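You operate a simulated robot arm through the tools that you are given. There is no shell and no other tool. Be economical: measure what you need, move in short steps, check, and stop when the job is done.

The job below is to be done with a simulated robot arm. You get a single attempt, and the scene is never put back.

JOB
Put the pot labelled "62" from the top of the bottling bench on the top of pump two and the pot marked "27" on the step of pump four. Pull the drawer of pump four open. Any order will do. Set down upright: cup.

It is judged by the outcome, as a careful person would: the job done as asked, and still so three seconds after it is handed in. It fails if anything else is knocked over, pushed out of place, dropped, spilled or broken.

ROBOT AND FRAMES
A 7-joint arm with a two-finger parallel gripper on a trunk, on a base that drives. Base frame: it is fixed to the floor where the robot stands at the start and does not move with it; the origin is under the middle of the robot, x ahead of it, y to its left, z up; the surface under the hand at the start is at about z = 88. Readings come in cm, rad, newtons and seconds.
Its first joint turns from -2.601 to 2.601 rad. Places, roughly: drawer of pump four [-260, -260, 10]; step of pump four [-250, -270, 30]; top of pump two [-60, -220, 140]. Payload 3.5 kg.
The tool frame sits at the grasp point between the pads (the TCP): z along the fingers, y along the line on which they close. The tips reach 2.3 cm beyond it. The gripper opens to 9.4 cm. The fingers are 3.8 cm wide and 1 cm thick; the gripper's body (5.4 by 9.6 cm) begins 3.9 cm behind the TCP.
Orientation is told as [roll, pitch, yaw] about the base's x, y, z axes, in that order, counted from this pose: with the fingers straight down and closing along the base's y, the tool's x points along the base's -x, its y along +y and its z along -z.

CONTROLS
- The arm moves only by the tool servo_tool. Its argument "deltas" is a list of rows, each a list of 7 numbers: the turn, a rotation vector about the base's x, y, z in degrees, then the shift along the base's x, y, z in cm, then the opening, from 0 (shut) to 1 (fully open). In form: [[rx, ry, rz, tx, ty, tz, claw], ...]. A call has 1 to 8 rows; each row shifts and turns the commanded pose from where the row before left it. Rows are played at 5 a second. More than 5 cm and 0.15 rad between two rows, or a gripper value outside its range, and nothing of the call is played. Where a pose cannot be reached the arm comes as near as it can. A force on the tool above 40 N (or 10 N above the force at the start of the call, whichever is more), or a blocked arm, ends the call early, and 0.2 s more pass. The fingers move at their own pace (about 15.3 cm/s each) and stop on an object; they squeeze with about 37 N. The grip force told is the motor's: it shows also when the fingers shut on nothing. Time passes only in rows, and 0.2 s behind the last, so rows that do not move let the fingers close. The reply holds the time, the measured pose of the TCP, the force on the tool along the base axes, the opening and the grip force, in the units named above and with some noise, with the torque about the TCP (base axes, N m) and any sound that the robot's microphone picked up, and new pictures: "pictures" is both (left out), scene, wrist or none.
- Cameras (640 x 400 px; columns grow to the right, rows downward): "scene" is now at [-24.89, 23.26, 128.99]; the picture's right is [0.48, -0.88, 0.00], its down [-0.33, -0.18, -0.93] and it looks along [0.81, 0.45, -0.38] (base axes); focal length 254 px, centre (320, 200). "wrist" rides on the gripper at [8.6, 1.6, -7.4] in the tool frame; the picture's right is [-0.18, 0.98, 0.00], its down [-0.58, -0.11, -0.81] and it looks along [-0.79, -0.15, 0.59] (tool axes); focal length 243 px, centre (320, 200). There is no depth. A picture from a camera that has moved, and an enlarged one, comes with that camera's place and axes in the base frame and with its lens.
- drive_base(legs): drives the robot by 1 to 6 legs, each [ahead, left, turn to the left] in cm, cm and rad, along the robot's own axes; the way and the turn of a leg run together, so that a leg with both is an arc; at most 150 cm and 3.142 rad a leg. The arm and the cameras ride along, it lands a little off, and it stops where it bumps. It gives what a move gives, and a new picture of the scene camera.
- head_to(pan, tilt): turns the head with the scene camera to pan (to the left, within 2.496 rad either way) and tilt (down, from -0.506 to 1.204), counted from straight ahead of the robot. It gives what a move gives, and a new picture of the scene camera.
- close_up(camera, box): a new picture of the part [left, top, right, bottom] of that camera's present view, enlarged. It takes no simulated time.
- close_job(): hands the job in; it is judged then, once.

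Go step by step. Nothing tells you exact positions but the pictures and the camera data: compare them with the known pose of the tool, close in by small moves and look again before you grip or let go. The budget is 165 turns and 260 pictures, counting those below and the enlarged ones. Unless the task says otherwise, let go and move clear before handing in, and close with one line.

The tools are called after "Emit:" as name(argument=value, ...) on one line, values as JSON. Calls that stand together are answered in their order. servo_tool: Moves the arm, as the interface text tells. Its arguments: {"type":"object","properties":{"deltas":{"type":"array","items":{"type":"array","items":{"type":"number"}}},"pictures":{"type":"string","enum":["both","scene","wrist","none"]}},"required":["deltas"]} The other tools are called the same way: drive_base (legs) drives the base; head_to (pan, tilt) turns the head that bears the scene camera; close_up (camera, box) takes an enlarged picture of a part of a camera's view; close_job () hands the job in.

At the start:

```text
clock: 0.0
eef_pos: [68.93, 22.48, 105.06]
tool_rot: [0.001, 0.0, -0.001]
ft_force: [0.9, 0.5, -1.0]
torque: [-0.03, 0.01, 0.02]
opening: 9.42
gripper_force: 0.1
robot x, y, heading: [0.15, -0.27, 0.006]
head pan, tilt: [0.501, 0.386]
```

scene: 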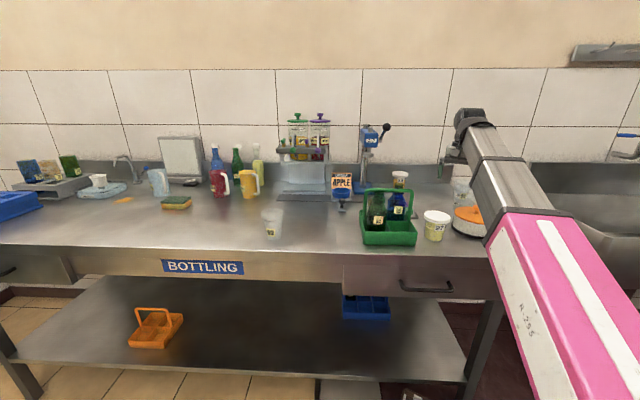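
wrist: 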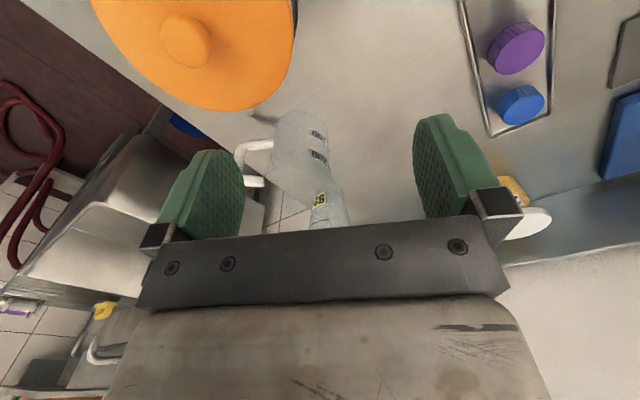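

I see the bottling bench with several pots; I will enlarge the parts with labels to read them.

Emit:
close_up(camera="scene", box=[340, 160, 500, 260])

Emit:
close_up(camera="scene", box=[200, 160, 360, 260])

Emit:
close_up(camera="scene", box=[0, 130, 200, 255])

Emit:
close_up(camera="wrist", box=[220, 90, 380, 240])

```text
4.00 times, centred on (420, 210) of scene
camera zoom: at [-24.89, 23.26, 128.99], right [0.48, -0.88, 0.0], down [-0.33, -0.18, -0.93], along [0.81, 0.45, -0.38], focal length 1016 px, centre (-80, 160)
```

zoom: 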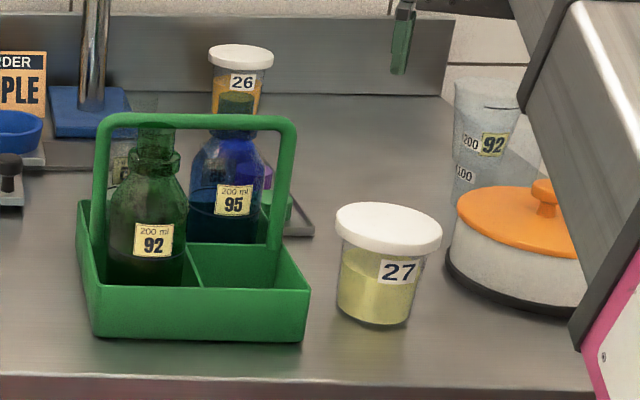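

```text
4.00 times, centred on (280, 210) of scene
camera zoom: at [-24.89, 23.26, 128.99], right [0.48, -0.88, 0.0], down [-0.33, -0.18, -0.93], along [0.81, 0.45, -0.38], focal length 1016 px, centre (480, 160)
```

zoom: 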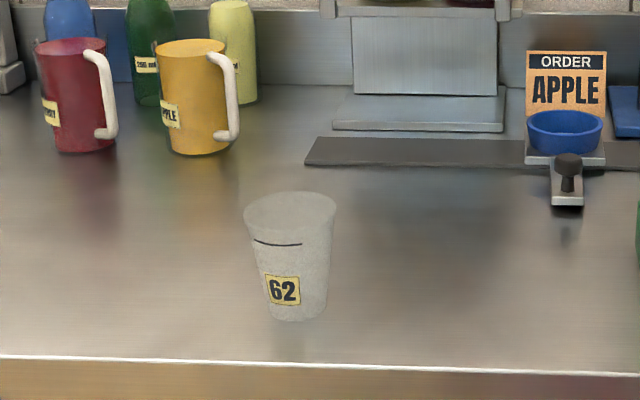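

```text
3.20 times, centred on (100, 192) of scene
camera zoom: at [-24.89, 23.26, 128.99], right [0.48, -0.88, 0.0], down [-0.33, -0.18, -0.93], along [0.81, 0.45, -0.38], focal length 813 px, centre (1024, 224)
```

zoom: 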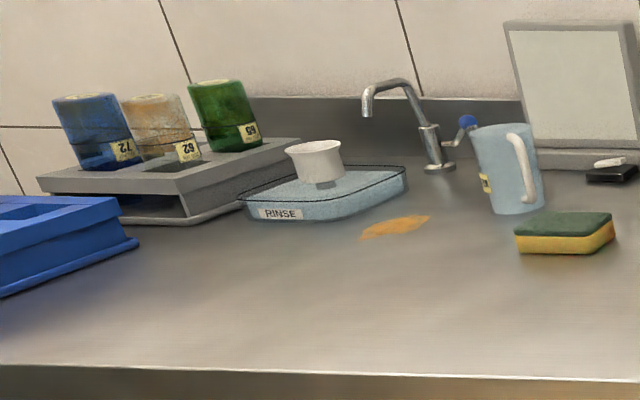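

```text
2.67 times, centred on (300, 165) of wrist
camera zoom: at [60.29, 24.13, 112.52], right [0.18, 0.98, 0.0], down [0.58, -0.11, 0.81], along [0.79, -0.15, -0.59], focal length 647 px, centre (373, 293)
```

zoom: 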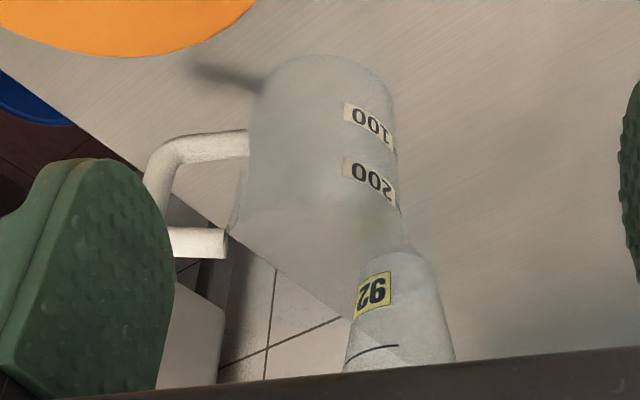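

The cup "62" stands near [28, 69] and the lidded pot "27" near [53, 26]. Next I look toward the pumps before gripping anything.

Emit:
head_to(pan=-1.83, tilt=0.2)

Emit:
head_to(pan=-2.35, tilt=0.35)

```text
clock: 2.1
eef_pos: [69.02, 22.46, 105.1]
tool_rot: [0.001, -0.001, 0.0]
ft_force: [-0.9, 0.2, -0.7]
torque: [-0.03, -0.01, -0.02]
opening: 9.4
gripper_force: 0.0
robot x, y, heading: [0.23, -0.1, 0.003]
head pan, tilt: [-1.831, 0.201]
camera scene: at [-35.41, 9.79, 130.71], right [-0.97, 0.26, 0.0], down [0.05, 0.19, -0.98], along [-0.25, -0.95, -0.2], focal length 254 px, centre (320, 200)
```

scene: 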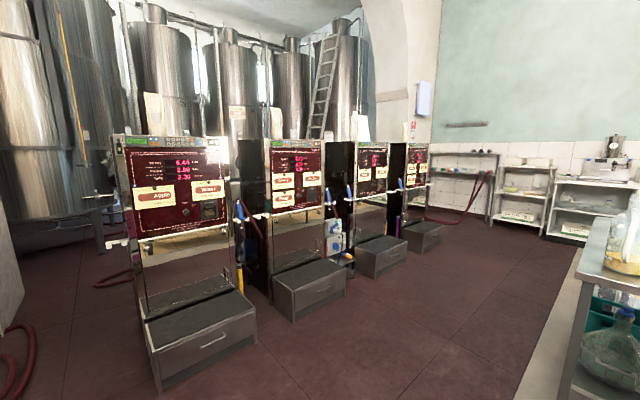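

```text
clock: 3.1
eef_pos: [68.84, 22.41, 105.08]
tool_rot: [0.001, -0.002, -0.001]
ft_force: [0.3, 0.0, 0.1]
torque: [0.01, 0.01, 0.0]
opening: 9.42
gripper_force: 0.0
robot x, y, heading: [-0.23, 0.3, -0.001]
head pan, tilt: [-2.349, 0.351]
camera scene: at [-39.55, 12.16, 129.32], right [-0.71, 0.7, 0.0], down [0.24, 0.24, -0.94], along [-0.66, -0.67, -0.34], focal length 254 px, centre (320, 200)
```

scene: 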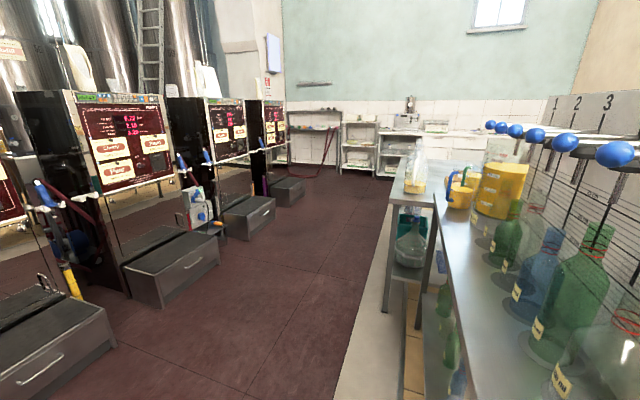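

The four pumps stand in a row behind me; each step is a low box with its drawer front facing the bench. I start with pot 27: lift the hand, turn it by +90° so the fingers close along x (clear of the green carrier), and come over the pot.

Emit:
servo_tool(deltas=[[0, 0, 8.4, -2, 0.4, 2, 1], [0, 0, 8.4, -2, 0.4, 2, 1], [0, 0, 8.4, -2, 0.4, 2, 1], [0, 0, 8.4, -2, 0.4, 2, 1], [0, 0, 8.4, -2, 0.4, 1, 1], [0, 0, 8.4, -2, 0.4, 0, 1], [0, 0, 8.4, -2, 0.4, 0, 1], [0, 0, 8.4, -2, 0.4, 0, 1]], pictures="none")

Emit:
servo_tool(deltas=[[0, 0, 8, 0, 0, 0, 1], [0, 0, 8, 0, 0, 0, 1], [0, 0, 6.8, 0, 0, 0, 1], [0, 0, 0, 0, 0, 0, 1]], pictures="wrist")

Emit:
head_to(pan=0.3, tilt=0.6)

```text
clock: 3.5
eef_pos: [67.86, 22.69, 106.44]
tool_rot: [0.001, -0.013, 0.089]
ft_force: [4.5, -3.3, -7.2]
torque: [0.35, -0.28, 0.39]
opening: 9.4
gripper_force: 0.1
robot x, y, heading: [-0.04, 0.49, 0.005]
head pan, tilt: [-2.349, 0.351]
stopped in row 1: the force on the tool passed its limit at 73 N (the readings are from after the stop); the commanded pose is now the measured one
```

```text
clock: 3.9
eef_pos: [67.92, 22.82, 106.47]
tool_rot: [0.001, -0.02, 0.178]
ft_force: [0.6, -0.2, -0.5]
torque: [-0.02, -0.01, -0.01]
opening: 9.37
gripper_force: 0.2
robot x, y, heading: [-0.06, 0.15, -0.001]
head pan, tilt: [-2.349, 0.351]
stopped in row 1: the force on the tool passed its limit at 49 N (the readings are from after the stop); the commanded pose is now the measured one
camera wrist: at [59.01, 22.89, 113.73], right [0.01, 1.0, 0.01], down [0.58, -0.01, 0.82], along [0.82, 0.0, -0.58], focal length 243 px, centre (320, 200)
```

wrist: 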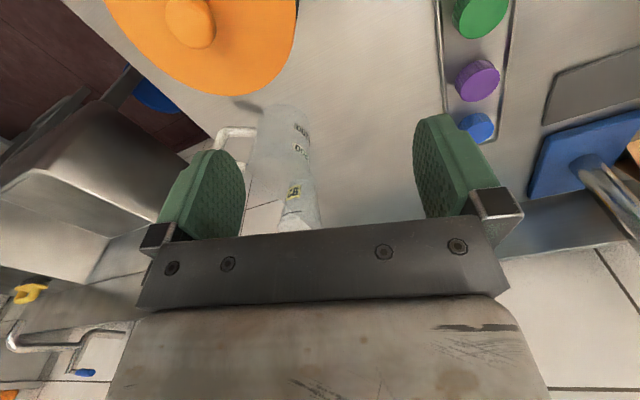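

```text
clock: 6.2
eef_pos: [67.93, 22.81, 106.47]
tool_rot: [0.004, -0.019, 0.178]
ft_force: [1.6, 0.8, -5.3]
torque: [0.04, -0.26, -0.06]
opening: 9.4
gripper_force: 0.0
robot x, y, heading: [-0.17, -0.06, 0.002]
head pan, tilt: [0.3, 0.6]
camera scene: at [-24.58, 21.4, 127.04], right [0.3, -0.96, 0.0], down [-0.54, -0.17, -0.83], along [0.79, 0.24, -0.56], focal length 254 px, centre (320, 200)
```

scene: 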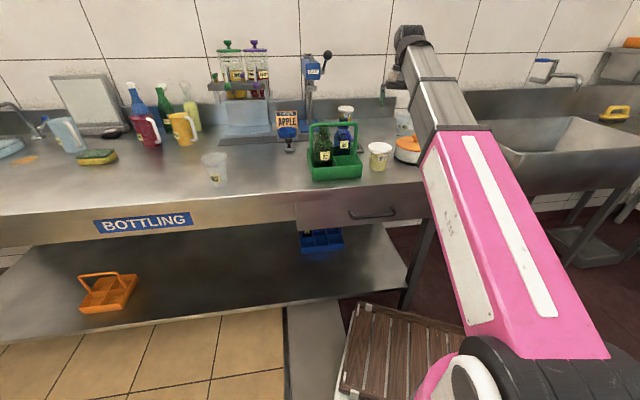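

The call ended on a force spike right at the start; I test whether it is contact or inertia with a small, slower step.

Emit:
servo_tool(deltas=[[0, 0, 0, 0, 0, 1, 1], [0, 0, 0, 0, 0, 1, 1], [0, 0, 0, 0, 0, 1.5, 1], [0, 0, 0, 0, 0, 1.5, 1]], pictures="none")

Emit:
servo_tool(deltas=[[0, 0, 3, 0, 0, 0, 1], [0, 0, 4, 0, 0, 0, 1], [0, 0, 4, 0, 0, 0, 1], [0, 0, 4, 0, 0, 0, 1]], pictures="wrist")

Emit:
close_up(camera="scene", box=[360, 20, 520, 180])

```text
clock: 6.7
eef_pos: [68.11, 22.85, 107.39]
tool_rot: [0.002, -0.029, 0.178]
ft_force: [4.4, 1.4, -6.5]
torque: [0.03, -0.33, -0.03]
opening: 9.4
gripper_force: 0.1
robot x, y, heading: [0.07, -0.24, -0.001]
head pan, tilt: [0.3, 0.6]
stopped in row 2: the force on the tool passed its limit at 48 N (the readings are from after the stop); the commanded pose is now the measured one
```

```text
clock: 7.2
eef_pos: [68.32, 22.84, 107.42]
tool_rot: [0.002, -0.037, 0.231]
ft_force: [0.9, 0.7, -0.1]
torque: [-0.02, 0.02, -0.01]
opening: 9.39
gripper_force: 0.0
robot x, y, heading: [0.08, -0.1, -0.003]
head pan, tilt: [0.3, 0.6]
stopped in row 2: the force on the tool passed its limit at 50 N (the readings are from after the stop); the commanded pose is now the measured one
camera wrist: at [59.24, 22.43, 114.62], right [-0.05, 1.0, 0.01], down [0.56, 0.02, 0.83], along [0.83, 0.04, -0.56], focal length 243 px, centre (320, 200)
```

wrist: 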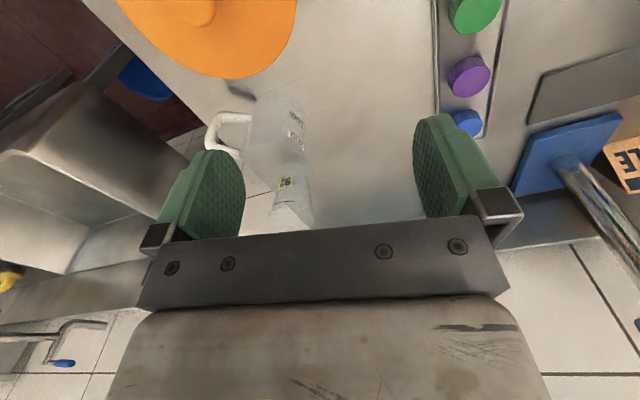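

```text
2.50 times, centred on (440, 100) of scene
camera zoom: at [-24.58, 21.41, 127.04], right [0.3, -0.96, 0.0], down [-0.54, -0.17, -0.83], along [0.79, 0.24, -0.56], focal length 635 px, centre (20, 450)
```

zoom: 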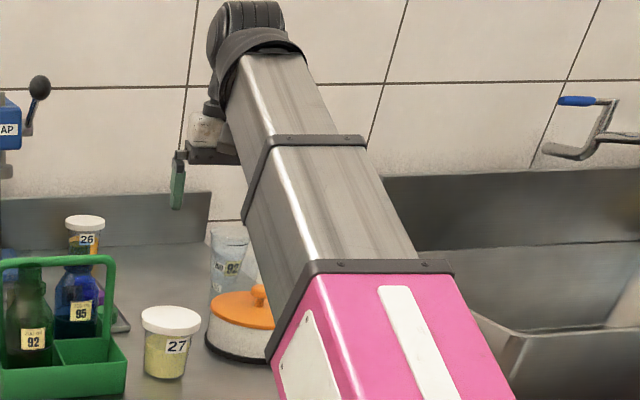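

Force builds even for small moves; I probe with a few small steps in other directions to tell a real contact from a sensor effect.

Emit:
servo_tool(deltas=[[0, 0, 0, 0, 0, -0.5, 1], [0, 0, 0, 0, 0, -0.5, 1], [0, 0, 0, 0, 0, -0.5, 1], [0, 0, 0, 0, 0, -0.5, 1]], pictures="none")

Emit:
servo_tool(deltas=[[0, 0, 0, -0.5, 0, 0, 1], [0, 0, 0, -1, 0, 0, 1], [0, 0, 0, -1, 0, 0, 1], [0, 0, 0, -1, 0, 0, 1]], pictures="none")

Emit:
servo_tool(deltas=[[0, 0, 0, 0, 0.5, 0, 1], [0, 0, 0, 0, 1, 0, 1], [0, 0, 0, 0, 1, 0, 1], [0, 0, 0, 0, 1, 0, 1]], pictures="none")

```text
clock: 8.2
eef_pos: [68.37, 22.75, 105.38]
tool_rot: [0.001, -0.037, 0.231]
ft_force: [0.2, -0.4, 0.1]
torque: [0.0, 0.0, 0.0]
opening: 9.37
gripper_force: 0.0
robot x, y, heading: [0.27, 0.1, -0.0]
head pan, tilt: [0.3, 0.6]
```

```text
clock: 9.2
eef_pos: [64.86, 22.92, 105.46]
tool_rot: [0.001, -0.035, 0.232]
ft_force: [-0.3, 0.5, 0.5]
torque: [0.03, 0.0, 0.01]
opening: 9.39
gripper_force: 0.0
robot x, y, heading: [0.03, -0.2, 0.001]
head pan, tilt: [0.3, 0.6]
```

```text
clock: 10.2
eef_pos: [64.68, 26.47, 105.47]
tool_rot: [0.003, -0.035, 0.23]
ft_force: [-0.1, -0.4, 0.8]
torque: [-0.02, 0.04, 0.0]
opening: 9.4
gripper_force: 0.1
robot x, y, heading: [0.11, 0.1, -0.001]
head pan, tilt: [0.3, 0.6]
```

These moves are free, so something probably blocked the way up at the former place. I correct the small pitch and try upward here.

Emit:
servo_tool(deltas=[[0, 1, 0, -0.5, 0, 0, 1], [0, 1, 0, -1, 0, 0, 1], [0, 0, 0, -1, 0, 0.5, 1], [0, 0, 0, -1, 0, 1, 1], [0, 0, 0, -1, 0, 1, 1], [0, 0, 0, -1, 0, 1, 1]], pictures="none")

Emit:
servo_tool(deltas=[[0, 0, 0, 0, 0, 1, 1], [0, 0, 0, 0, 0, 1.5, 1], [0, 0, 2, 0, 0, 1.5, 1], [0, 0, 5, 0, 0, 1, 1], [0, 0, 6, 0, 0, 0, 1], [0, 0, 6, 0, 0, 0, 1]], pictures="wrist")

```text
clock: 10.8
eef_pos: [63.94, 26.44, 105.5]
tool_rot: [0.007, -0.019, 0.233]
ft_force: [2.9, 0.9, -5.5]
torque: [0.09, -0.3, -0.01]
opening: 9.42
gripper_force: 0.1
robot x, y, heading: [-0.13, 0.26, -0.004]
head pan, tilt: [0.3, 0.6]
stopped in row 2: the force on the tool passed its limit at 56 N (the readings are from after the stop); the commanded pose is now the measured one
```

```text
clock: 11.2
eef_pos: [64.09, 26.44, 106.45]
tool_rot: [0.007, -0.029, 0.231]
ft_force: [3.4, -0.1, -6.4]
torque: [0.1, -0.31, 0.0]
opening: 9.41
gripper_force: 0.1
robot x, y, heading: [-0.2, -0.1, 0.002]
head pan, tilt: [0.3, 0.6]
stopped in row 2: the force on the tool passed its limit at 51 N (the readings are from after the stop); the commanded pose is now the measured one
camera wrist: at [55.03, 25.99, 113.53], right [-0.05, 1.0, 0.01], down [0.57, 0.02, 0.82], along [0.82, 0.04, -0.57], focal length 243 px, centre (320, 200)
```

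wrist: 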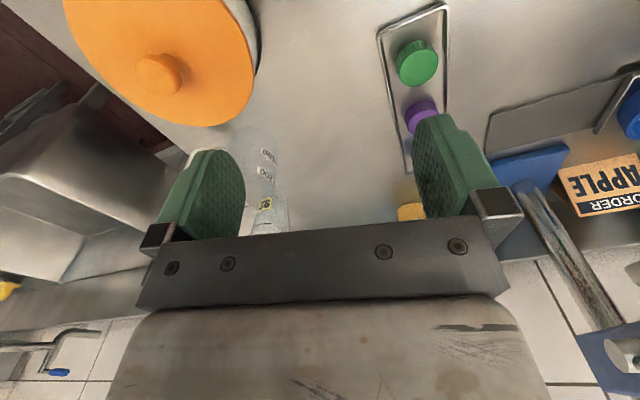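

The push is forward and down on the hand's rear, so most likely the hand's camera touches the forearm as the wrist comes up. I go down a little and turn the yaw, which brings the camera out from under the forearm.

Emit:
servo_tool(deltas=[[0, 0, 0, 0, 0, -0.7, 1], [0, 0, 0, 0, 0, -0.8, 1], [0, 0, 3, 0, 0, -0.5, 1], [0, 0, 5, 0, 0, 0, 1], [0, 0, 6, 0, 0, 0, 1], [0, 0, 6, 0, 0, 0, 1], [0, 0, 6, 0, 0, 0, 1], [0, 0, 6, 0, 0, 0, 1]], pictures="wrist")

```text
clock: 12.7
eef_pos: [64.11, 26.53, 104.32]
tool_rot: [0.006, -0.034, 0.612]
ft_force: [1.3, -0.4, -2.1]
torque: [0.03, -0.08, 0.01]
opening: 9.39
gripper_force: 0.0
robot x, y, heading: [0.18, -0.13, -0.004]
head pan, tilt: [0.3, 0.6]
stopped in row 7: the force on the tool passed its limit at 47 N (the readings are from after the stop); the commanded pose is now the measured one
camera wrist: at [55.89, 22.72, 111.53], right [-0.41, 0.91, 0.01], down [0.52, 0.22, 0.83], along [0.75, 0.35, -0.56], focal length 243 px, centre (320, 200)
```

wrist: 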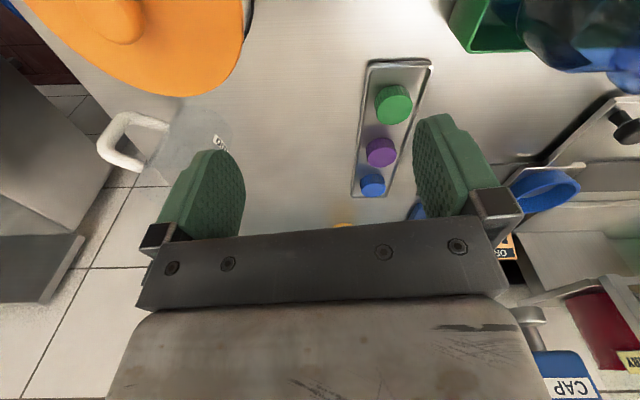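

At this yaw the camera lines up with the forearm's direction (about 22°). I drop 3 cm and carry on turning to pass it.

Emit:
servo_tool(deltas=[[0, 0, 0, 0, 0, -1, 1], [0, 0, 0, 0, 0, -1.2, 1], [0, 0, 0, 0, 0, -1, 1], [0, 0, 5, 0, 0, 0, 1], [0, 0, 6, 0, 0, 0, 1], [0, 0, 6, 0, 0, 0, 1], [0, 0, 6, 0, 0, 0, 1], [0, 0, 6, 0, 0, 0, 1]], pictures="none")

Emit:
servo_tool(deltas=[[0, 0, 6, 0, 0, 0, 1], [0, 0, 6, 0, 0, 0, 1], [0, 0, 6, 0, 0, 0, 1], [0, 0, 6, 0, 0, 0, 1], [0, 0, 2, 0, 0, 0, 1]], pictures="both")

```text
clock: 14.5
eef_pos: [64.03, 26.4, 101.06]
tool_rot: [0.007, -0.033, 1.12]
ft_force: [-0.3, 0.3, 0.3]
torque: [0.01, -0.01, 0.0]
opening: 9.38
gripper_force: 0.0
robot x, y, heading: [0.28, 0.14, -0.006]
head pan, tilt: [0.3, 0.6]
```

```text
clock: 15.7
eef_pos: [64.15, 26.53, 101.18]
tool_rot: [0.007, -0.035, 1.572]
ft_force: [0.2, -0.9, 0.6]
torque: [0.0, -0.01, -0.02]
opening: 9.39
gripper_force: 0.0
robot x, y, heading: [-0.13, -0.01, -0.001]
head pan, tilt: [0.3, 0.6]
camera scene: at [-24.58, 21.41, 127.04], right [0.3, -0.96, 0.0], down [-0.54, -0.17, -0.83], along [0.79, 0.24, -0.56], focal length 254 px, centre (320, 200)
camera wrist: at [62.53, 17.63, 108.3], right [-0.98, 0.18, 0.01], down [0.11, 0.55, 0.82], along [0.14, 0.81, -0.56], focal length 243 px, centre (320, 200)
```

scene: 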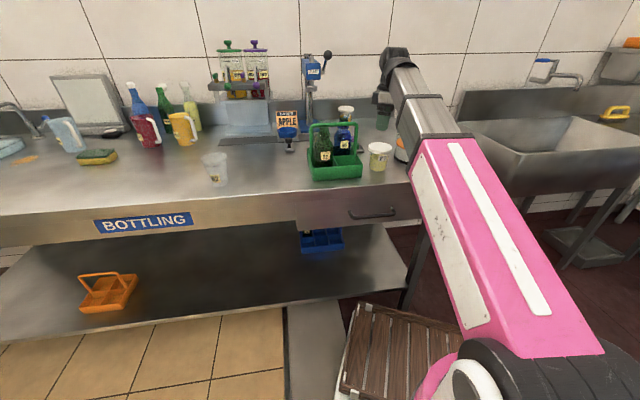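
wrist: 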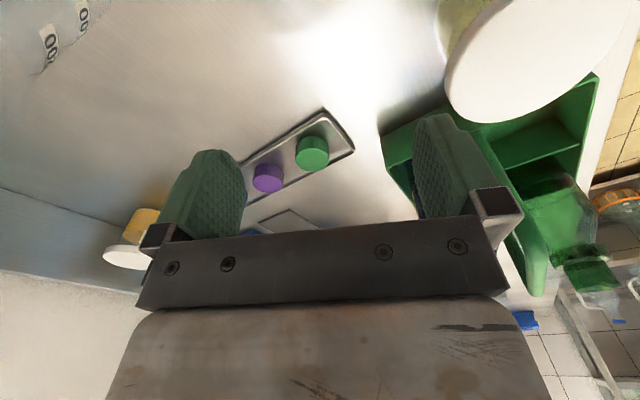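

Now the hand is at yaw 90°. Triangulating from both cameras the pot's lid is centred near [52.8, 25.6], lid top z≈95.5; I go above it and level the pitch.

Emit:
servo_tool(deltas=[[0, 1, 0, -1, 0, 0.3, 1], [0, 1, 0, -2, -0.2, 0.2, 1], [0, 0, 0, -2, -0.2, 0, 1], [0, 0, 0, -2, -0.2, 0, 1], [0, 0, 0, -2, -0.2, 0, 1], [0, 0, 0, -1.4, -0.1, 0, 1], [0, 0, 0, -0.9, 0, 0, 1], [0, 0, 0, 0, 0, 0, 1]], pictures="both")

```text
clock: 17.5
eef_pos: [52.79, 25.5, 101.7]
tool_rot: [0.043, -0.035, 1.571]
ft_force: [0.2, -0.3, -0.2]
torque: [-0.06, 0.04, 0.01]
opening: 9.38
gripper_force: 0.0
robot x, y, heading: [0.09, -0.16, -0.002]
head pan, tilt: [0.3, 0.6]
camera scene: at [-24.58, 21.41, 127.04], right [0.3, -0.96, 0.0], down [-0.54, -0.17, -0.83], along [0.79, 0.24, -0.56], focal length 254 px, centre (320, 200)
camera wrist: at [51.45, 16.63, 108.85], right [-0.98, 0.18, 0.05], down [0.14, 0.55, 0.82], along [0.12, 0.81, -0.57], focal length 243 px, centre (320, 200)
```

scene: 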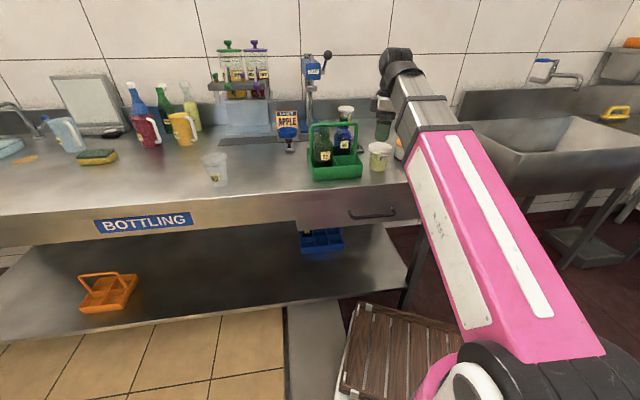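
wrist: 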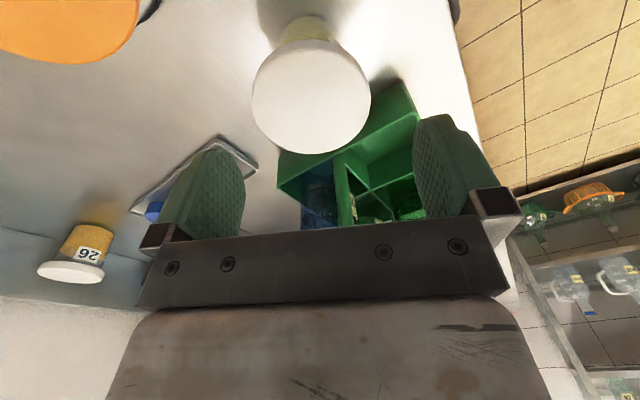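

The lid is centred between the fingers; I level the hand and descend partway.

Emit:
servo_tool(deltas=[[-1, -1.2, 0, 0, 0, -0.5, 1], [-1, -1.2, 0, 0, 0, -1, 1], [0, 0, 0, 0, 0, -1, 1], [0, 0, 0, 0, 0, -1, 1], [0, 0, 0, 0, 0, 0, 1]], pictures="both")

Emit:
close_up(camera="scene", box=[300, 90, 460, 190])

```text
clock: 18.7
eef_pos: [52.73, 25.59, 98.14]
tool_rot: [0.0, 0.0, 1.574]
ft_force: [0.1, 0.2, 0.6]
torque: [0.0, 0.01, -0.01]
opening: 9.39
gripper_force: 0.1
robot x, y, heading: [0.27, 0.09, 0.001]
head pan, tilt: [0.3, 0.6]
camera scene: at [-24.58, 21.41, 127.04], right [0.3, -0.96, 0.0], down [-0.54, -0.17, -0.83], along [0.79, 0.24, -0.56], focal length 254 px, centre (320, 200)
camera wrist: at [51.19, 16.96, 105.58], right [-0.98, 0.18, 0.0], down [0.11, 0.58, 0.81], along [0.15, 0.79, -0.59], focal length 243 px, centre (320, 200)
```

scene: 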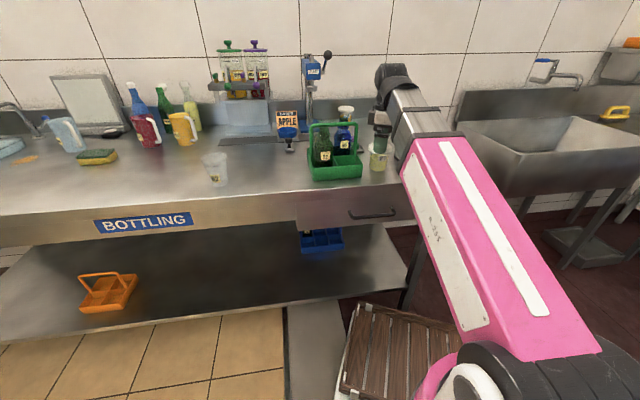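
wrist: 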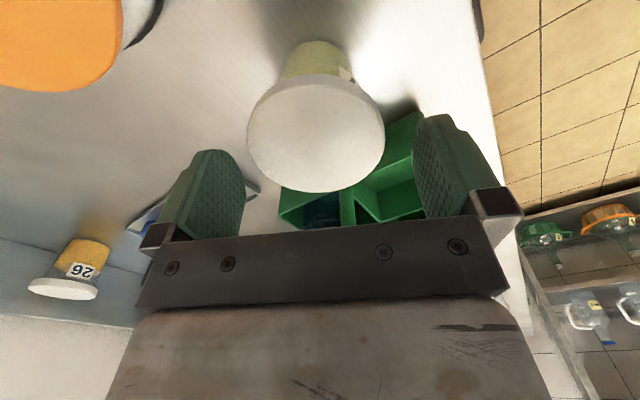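

```text
4.00 times, centred on (380, 140) of scene
camera zoom: at [-24.58, 21.41, 127.04], right [0.3, -0.96, 0.0], down [-0.54, -0.17, -0.83], along [0.79, 0.24, -0.56], focal length 1016 px, centre (80, 440)
```

zoom: 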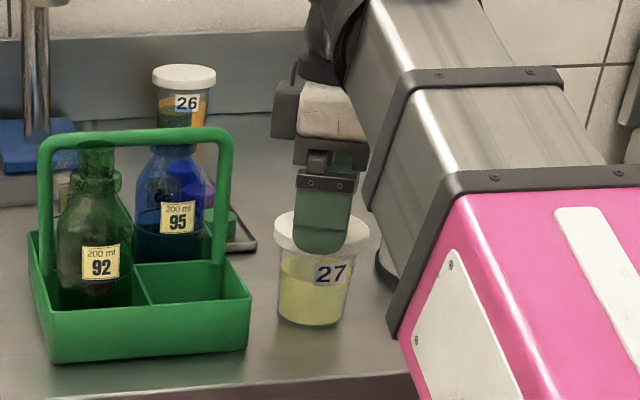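

Pot is centred in x; I shift 0.4 cm in -y, descend to z≈93 and close.

Emit:
servo_tool(deltas=[[0, 0, 0, 0, -0.4, -0.5, 1], [0, 0, 0, 0, 0, -1, 1], [0, 0, 0, 0, 0, -1, 1], [0, 0, 0, 0, 0, -1, 1], [0, 0, 0, 0, 0, -1, 1], [0, 0, 0, 0, 0, -0.5, 1], [0, 0, 0, 0, 0, 0, 1]], pictures="wrist")

Emit:
close_up(camera="scene", box=[300, 90, 460, 190])

```text
clock: 20.3
eef_pos: [52.74, 25.21, 93.1]
tool_rot: [0.001, -0.001, 1.574]
ft_force: [0.0, 0.4, -0.1]
torque: [0.02, 0.0, -0.02]
opening: 9.42
gripper_force: 0.0
robot x, y, heading: [-0.11, -0.08, 0.0]
head pan, tilt: [0.3, 0.6]
camera wrist: at [51.16, 16.59, 100.66], right [-0.98, 0.18, 0.0], down [0.11, 0.58, 0.81], along [0.15, 0.79, -0.59], focal length 243 px, centre (320, 200)
```

wrist: 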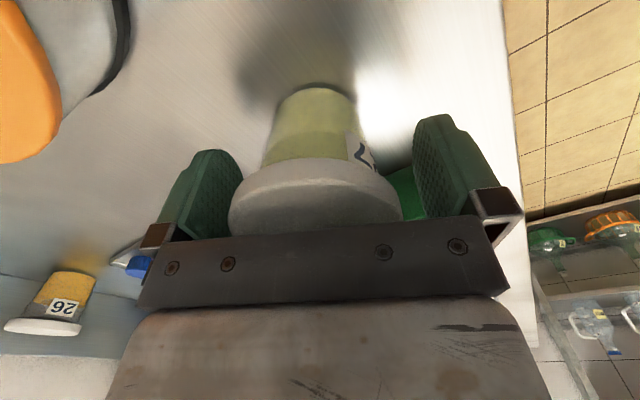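

```text
4.00 times, centred on (380, 140) of scene
camera zoom: at [-24.58, 21.41, 127.04], right [0.3, -0.96, 0.0], down [-0.54, -0.17, -0.83], along [0.79, 0.24, -0.56], focal length 1016 px, centre (80, 440)
```

zoom: 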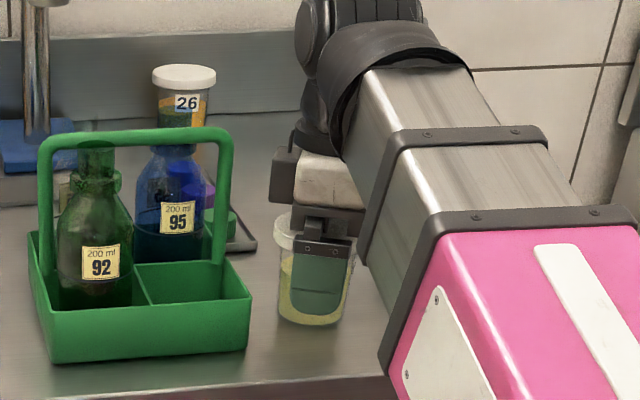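

The fingers straddle the pot; closing.

Emit:
servo_tool(deltas=[[0, 0, 0, 0, 0, 0, 0.6], [0, 0, 0, 0, 0, 0, 0.3], [0, 0, 0, 0, 0, 0, 0], [0, 0, 0, 0, 0, 0, 0], [0, 0, 0, 0, 0, 0, 0]], pictures="wrist")

```text
clock: 21.5
eef_pos: [52.81, 25.13, 93.25]
tool_rot: [0.002, 0.0, 1.572]
ft_force: [-0.8, 0.2, -1.4]
torque: [0.01, 0.03, 0.04]
opening: 7.09
gripper_force: 37.0
robot x, y, heading: [-0.03, -0.02, -0.002]
head pan, tilt: [0.3, 0.6]
camera wrist: at [51.16, 16.59, 100.66], right [-0.98, 0.18, 0.0], down [0.11, 0.58, 0.81], along [0.15, 0.79, -0.59], focal length 243 px, centre (320, 200)
```

wrist: 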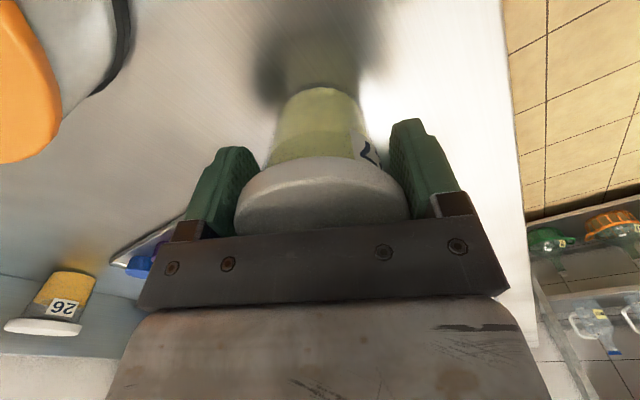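

Gripped by the lid (7.1 cm). Lifting gently.

Emit:
servo_tool(deltas=[[0, 0, 0, 0, 0, 0.5, 0], [0, 0, 0, 0, 0, 1, 0], [0, 0, 0, 0, 0, 1.5, 0], [0, 0, 0, 0, 0, 1.5, 0], [0, 0, 0, 0, 0, 1.5, 0], [0, 0, 0, 0, 0, 1.5, 0], [0, 0, 0, 0, 0, 1, 0], [0, 0, 0, 0, 0, 0, 0]], pictures="both")

```text
clock: 23.3
eef_pos: [52.76, 25.24, 101.63]
tool_rot: [0.001, 0.002, 1.573]
ft_force: [-0.3, 0.0, -1.3]
torque: [-0.02, 0.0, -0.05]
opening: 7.14
gripper_force: 37.0
robot x, y, heading: [-0.2, 0.18, -0.0]
head pan, tilt: [0.3, 0.6]
camera scene: at [-24.58, 21.41, 127.04], right [0.3, -0.96, 0.0], down [-0.54, -0.17, -0.83], along [0.79, 0.24, -0.56], focal length 254 px, centre (320, 200)
camera wrist: at [51.12, 16.61, 109.13], right [-0.98, 0.18, 0.0], down [0.11, 0.58, 0.81], along [0.15, 0.79, -0.59], focal length 243 px, centre (320, 200)
```

scene: 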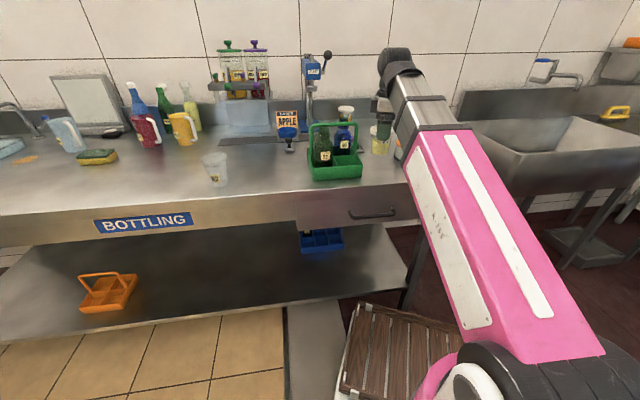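
wrist: 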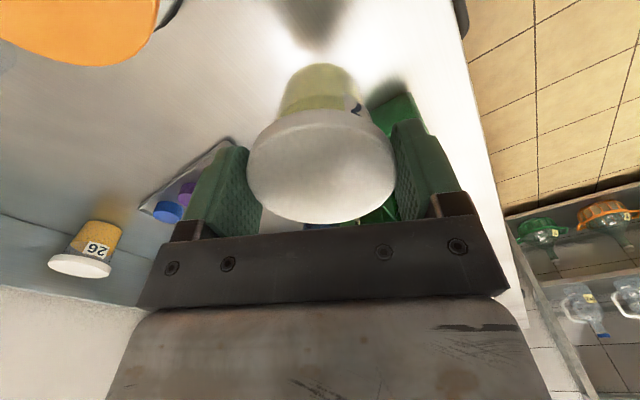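

The pot seems to sit lower in the fingers than when gripped; I check closely for slip.

Emit:
close_up(camera="scene", box=[300, 90, 460, 190])

Emit:
close_up(camera="wrist", box=[160, 40, 480, 240])

```text
4.00 times, centred on (380, 140) of scene
camera zoom: at [-24.58, 21.41, 127.04], right [0.3, -0.96, 0.0], down [-0.54, -0.17, -0.83], along [0.79, 0.24, -0.56], focal length 1016 px, centre (80, 440)
```

zoom: 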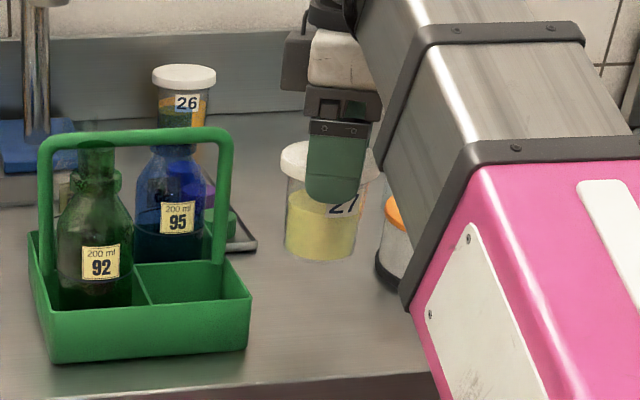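

```text
2.00 times, centred on (320, 140) of wrist
camera zoom: at [51.12, 16.61, 109.13], right [-0.98, 0.18, 0.0], down [0.11, 0.58, 0.81], along [0.15, 0.79, -0.59], focal length 485 px, centre (320, 320)
```

zoom: 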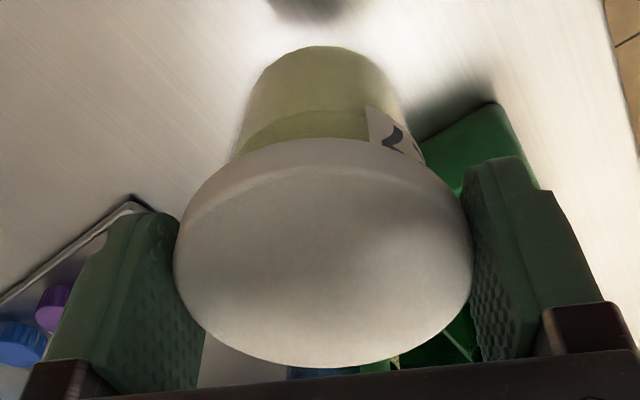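

Emit:
servo_tool(deltas=[[0, 0, 0, 0, 0, 0, 0], [0, 0, 0, 0, 0, 0, 0], [0, 0, 0, 0, 0, 0, 0], [0, 0, 0, 0, 0, 0, 0], [0, 0, 0, 0, 0, 0, 0]], pictures="none")

Emit:
close_up(camera="wrist", box=[160, 40, 480, 240])

```text
clock: 24.5
eef_pos: [52.63, 25.25, 101.63]
tool_rot: [0.0, 0.0, 1.573]
ft_force: [-0.2, -0.5, -1.5]
torque: [0.01, 0.01, -0.01]
opening: 7.12
gripper_force: 36.9
robot x, y, heading: [-0.4, 0.15, -0.002]
head pan, tilt: [0.3, 0.6]
```

```text
2.00 times, centred on (320, 140) of wrist
camera zoom: at [51.12, 16.61, 109.12], right [-0.98, 0.18, 0.0], down [0.11, 0.58, 0.81], along [0.15, 0.79, -0.59], focal length 485 px, centre (320, 320)
```

zoom: 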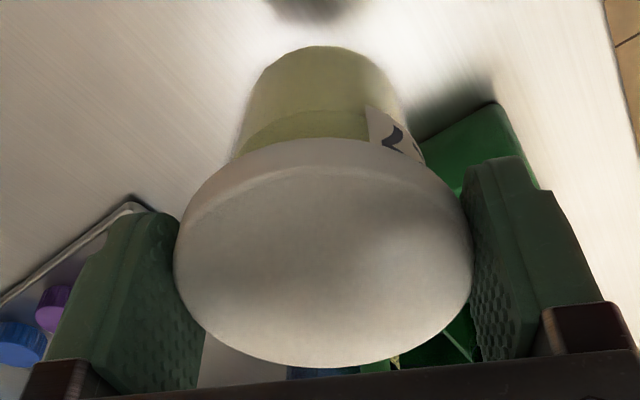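

The grip is stable now but near the fingertips, too marginal for driving. I set the pot back down and regrip with the pads centred on the lid.

Emit:
servo_tool(deltas=[[0, 0, 0, 0, 0, -1, 0], [0, 0, 0, 0, 0, -1.5, 0], [0, 0, 0, 0, 0, -1.5, 0], [0, 0, 0, 0, 0, -1, 0], [0, 0, 0, 0, 0, 0, 0]], pictures="wrist")

Emit:
close_up(camera="scene", box=[300, 90, 460, 190])

```text
clock: 25.7
eef_pos: [52.9, 25.38, 96.6]
tool_rot: [0.0, 0.001, 1.571]
ft_force: [-0.3, 0.6, -2.1]
torque: [0.0, 0.01, -0.05]
opening: 7.14
gripper_force: 36.5
robot x, y, heading: [-0.05, -0.38, -0.001]
head pan, tilt: [0.3, 0.6]
camera wrist: at [51.25, 16.71, 104.05], right [-0.98, 0.18, 0.0], down [0.11, 0.58, 0.81], along [0.15, 0.79, -0.59], focal length 243 px, centre (320, 200)
```

wrist: 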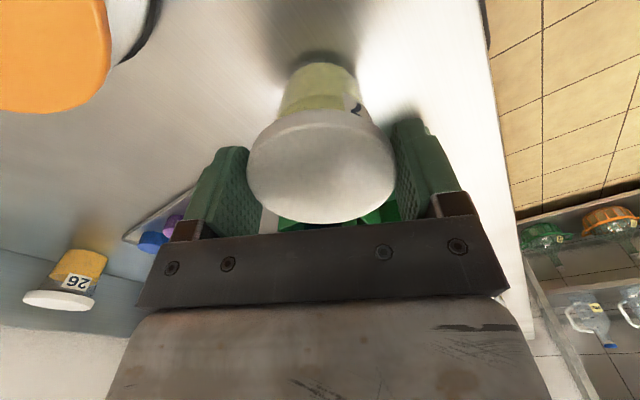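

```text
4.00 times, centred on (380, 140) of scene
camera zoom: at [-24.58, 21.41, 127.04], right [0.3, -0.96, 0.0], down [-0.54, -0.17, -0.83], along [0.79, 0.24, -0.56], focal length 1016 px, centre (80, 440)
```

zoom: 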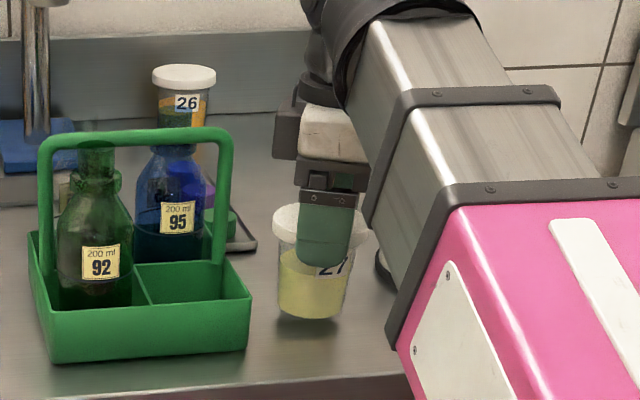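

Emit:
servo_tool(deltas=[[0, 0, 0, 0, 0, -0.4, 0], [0, 0, 0, 0, 0, -0.3, 0], [0, 0, 0, 0, 0, -0.2, 0], [0, 0, 0, 0, 0, 0, 0]], pictures="none")

Emit:
close_up(camera="scene", box=[300, 90, 460, 190])

```text
clock: 26.7
eef_pos: [52.8, 25.23, 95.98]
tool_rot: [0.0, 0.0, 1.572]
ft_force: [-3.0, -1.1, 11.5]
torque: [0.02, 0.17, 0.02]
opening: 7.11
gripper_force: 36.9
robot x, y, heading: [0.05, 0.0, -0.002]
head pan, tilt: [0.3, 0.6]
stopped in row 4: the force on the tool passed its limit at 42 N (the readings are from after the stop); the commanded pose is now the measured one
```

```text
4.00 times, centred on (380, 140) of scene
camera zoom: at [-24.62, 21.39, 127.03], right [0.3, -0.96, 0.0], down [-0.54, -0.17, -0.83], along [0.79, 0.24, -0.56], focal length 1016 px, centre (80, 440)
```

zoom: 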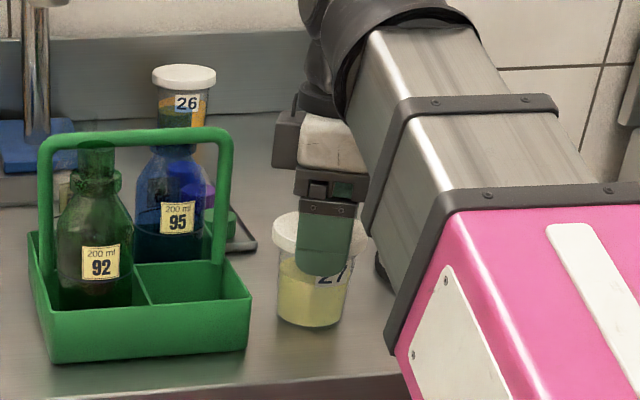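

The grip withstood 40 N while set down, so it's sound here, TCP about at the lid top. I open, go 0.8 cm lower, and regrip.

Emit:
servo_tool(deltas=[[0, 0, 0, 0, 0, 0, 0.6], [0, 0, 0, 0, 0, 0, 1], [0, 0, 0, 0, 0, -0.4, 1], [0, 0, 0, 0, 0, -0.4, 1], [0, 0, 0, 0, 0, 0, 0.3], [0, 0, 0, 0, 0, 0, 0], [0, 0, 0, 0, 0, 0, 0], [0, 0, 0, 0, 0, 0, 0]], pictures="none")

Emit:
servo_tool(deltas=[[0, 0, 0, 0, 0, 0.3, 0], [0, 0, 0, 0, 0, 0.7, 0], [0, 0, 0, 0, 0, 1, 0], [0, 0, 0, 0, 0, 1.5, 0], [0, 0, 0, 0, 0, 1.5, 0], [0, 0, 0, 0, 0, 1, 0], [0, 0, 0, 0, 0, 0, 0]], pictures="wrist")

```text
clock: 28.5
eef_pos: [52.67, 25.3, 95.05]
tool_rot: [-0.001, 0.0, 1.573]
ft_force: [1.6, -0.1, -0.3]
torque: [-0.03, 0.03, 0.0]
opening: 7.08
gripper_force: 37.1
robot x, y, heading: [-0.04, 0.14, 0.002]
head pan, tilt: [0.3, 0.6]
```

```text
clock: 30.1
eef_pos: [52.78, 25.35, 101.15]
tool_rot: [-0.001, 0.0, 1.572]
ft_force: [-0.4, -0.4, -1.3]
torque: [0.02, -0.03, -0.06]
opening: 7.11
gripper_force: 36.9
robot x, y, heading: [0.15, 0.19, -0.002]
head pan, tilt: [0.3, 0.6]
camera wrist: at [51.17, 16.73, 108.59], right [-0.98, 0.18, 0.0], down [0.11, 0.58, 0.81], along [0.15, 0.79, -0.59], focal length 243 px, centre (320, 200)
```

wrist: 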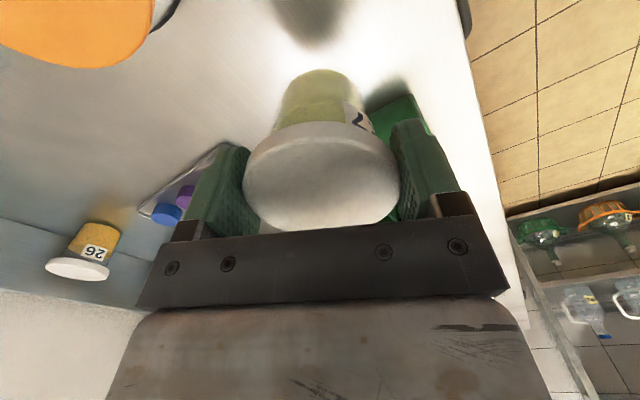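

Grip is now centred on the lid. The pump row and the back bench seem to run along about [-0.9, -0.43], with fronts facing [-0.43, 0.9]. I raise the pot, back off and turn to face the pumps.

Emit:
servo_tool(deltas=[[0, 0, 0, 0, 0, 0.7, 0], [0, 0, 0, 0, 0, 1.2, 0], [0, 0, 0, 0, 0, 1.5, 0], [0, 0, 0, 0, 0, 1.5, 0], [0, 0, 0, 0, 0, 1.5, 0], [0, 0, 0, 0, 0, 1, 0], [0, 0, 0, 0, 0, 0, 0]], pictures="none")

Emit:
drive_base(legs=[[-22, 0, 0]])

```text
clock: 31.7
eef_pos: [53.88, 25.72, 106.17]
tool_rot: [-0.01, -0.005, 1.574]
ft_force: [0.0, 0.4, 0.2]
torque: [0.0, -0.03, 0.01]
opening: 7.08
gripper_force: 36.6
out of reach, approached as far as the arm can: row 4, 5, 6
robot x, y, heading: [0.02, -0.02, -0.002]
head pan, tilt: [0.3, 0.6]
```

```text
clock: 33.4
eef_pos: [32.04, 25.74, 106.19]
tool_rot: [-0.011, -0.004, 1.57]
ft_force: [-0.4, 0.1, -1.5]
torque: [-0.02, -0.02, 0.0]
opening: 7.08
gripper_force: 36.9
robot x, y, heading: [-21.9, 0.02, -0.006]
head pan, tilt: [0.3, 0.6]
camera scene: at [-46.52, 21.49, 127.04], right [0.29, -0.96, 0.0], down [-0.54, -0.17, -0.83], along [0.79, 0.24, -0.56], focal length 254 px, centre (320, 200)
```

scene: 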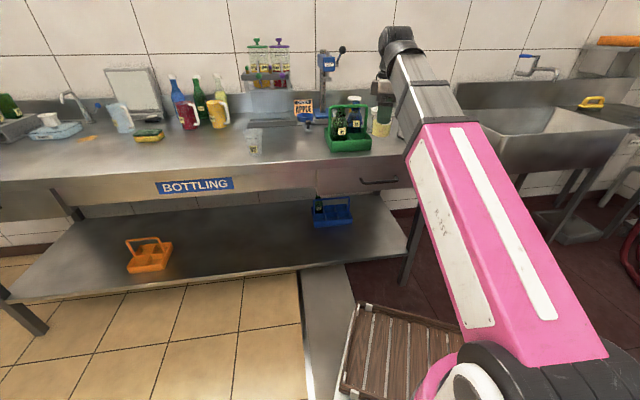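

Drove back fine (the wooden slats ride on the robot's own base). Now I turn right to face the pumps.

Emit:
drive_base(legs=[[0, 0, -1.12]])

Emit:
head_to(pan=-0.6, tilt=0.35)

```text
clock: 36.6
eef_pos: [24.74, -37.27, 106.18]
tool_rot: [-0.01, -0.004, 0.452]
ft_force: [0.8, -0.2, -2.4]
torque: [-0.03, 0.04, -0.03]
opening: 7.09
gripper_force: 37.3
robot x, y, heading: [-22.0, -0.41, -1.124]
head pan, tilt: [0.3, 0.6]
camera scene: at [-13.23, 31.34, 127.04], right [-0.73, -0.68, 0.0], down [-0.39, 0.41, -0.83], along [0.56, -0.6, -0.56], focal length 254 px, centre (320, 200)
```

scene: 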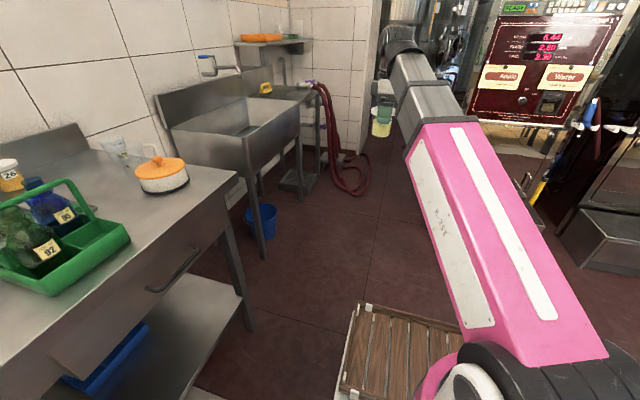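

```text
clock: 37.8
eef_pos: [24.57, -37.29, 106.21]
tool_rot: [-0.011, -0.003, 0.452]
ft_force: [0.2, -0.2, -1.0]
torque: [0.03, 0.0, 0.0]
opening: 7.11
gripper_force: 36.7
robot x, y, heading: [-22.13, 0.24, -1.12]
head pan, tilt: [-0.6, 0.351]
camera scene: at [-20.65, 28.59, 129.31], right [-0.99, 0.15, 0.0], down [0.05, 0.34, -0.94], along [-0.14, -0.93, -0.34], focal length 254 px, centre (320, 200)
```

scene: 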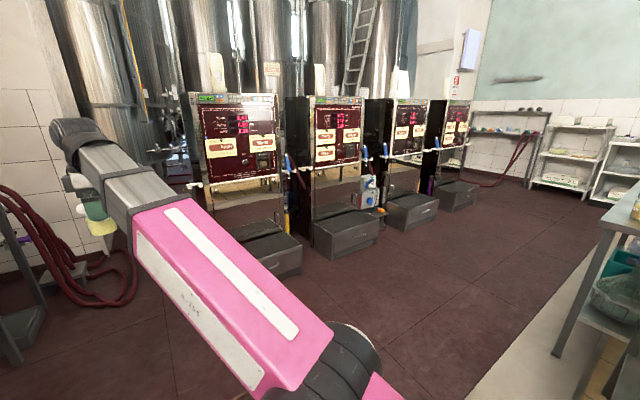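

The pump row is confirmed along that direction, drawer of pump four around [-262, -261]. I drive forward into the aisle's middle and then sideways to the right in front of pump four.

Emit:
drive_base(legs=[[45, -40, 0], [0, -140, 0]])

```text
clock: 47.7
eef_pos: [-116.82, -156.43, 106.2]
tool_rot: [-0.012, -0.003, 0.464]
ft_force: [0.0, -0.1, -0.5]
torque: [-0.01, 0.0, -0.01]
opening: 7.1
gripper_force: 37.1
robot x, y, heading: [-164.12, -119.84, -1.109]
head pan, tilt: [-0.6, 0.351]
camera scene: at [-163.09, -91.07, 129.31], right [-0.99, 0.14, 0.0], down [0.05, 0.34, -0.94], along [-0.13, -0.93, -0.34], focal length 254 px, centre (320, 200)
```

scene: 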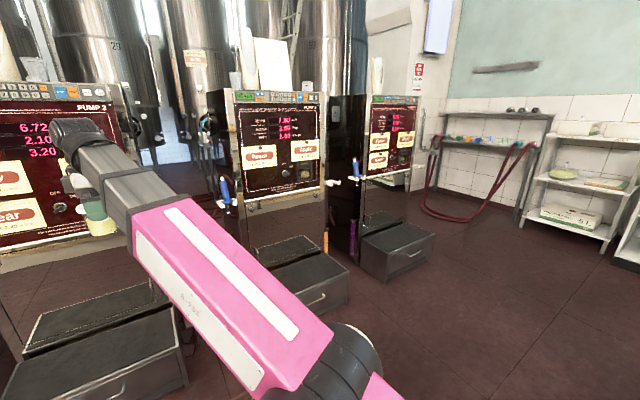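

Pump four is ahead to the right; step front roughly from [-239,-248] to [-294,-275]. I continue sideways to stand in front of it.

Emit:
drive_base(legs=[[0, -146, 0]])

Emit:
head_to(pan=-0.15, tilt=0.75)

```text
clock: 54.9
eef_pos: [-247.0, -220.91, 106.16]
tool_rot: [-0.01, -0.004, 0.456]
ft_force: [-0.5, -0.3, -0.7]
torque: [-0.01, 0.03, -0.01]
opening: 7.08
gripper_force: 36.7
robot x, y, heading: [-293.87, -183.69, -1.117]
head pan, tilt: [-0.6, 0.351]
camera scene: at [-292.64, -155.25, 129.31], right [-0.99, 0.15, 0.0], down [0.05, 0.34, -0.94], along [-0.14, -0.93, -0.34], focal length 254 px, centre (320, 200)
```

scene: 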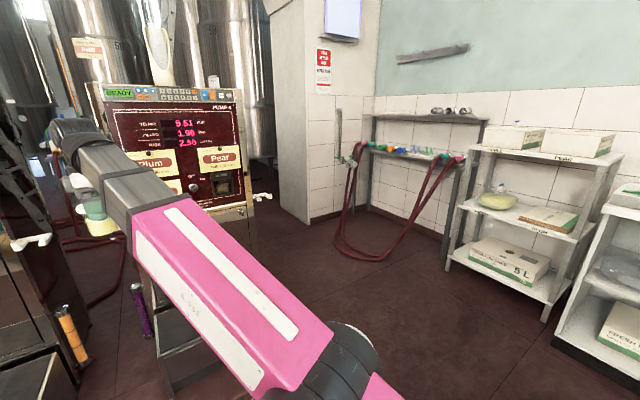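

```text
clock: 55.8
eef_pos: [-247.02, -220.91, 106.23]
tool_rot: [-0.01, -0.003, 0.456]
ft_force: [0.9, -0.3, -1.7]
torque: [-0.02, 0.03, 0.0]
opening: 7.07
gripper_force: 36.6
robot x, y, heading: [-293.82, -183.99, -1.118]
head pan, tilt: [-0.15, 0.75]
camera scene: at [-288.8, -153.95, 125.76], right [-0.95, -0.3, 0.0], down [-0.2, 0.65, -0.73], along [0.22, -0.7, -0.68], focal length 254 px, centre (320, 200)
```

scene: 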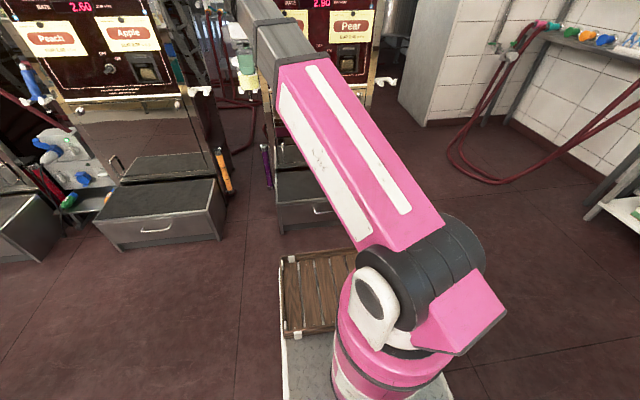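

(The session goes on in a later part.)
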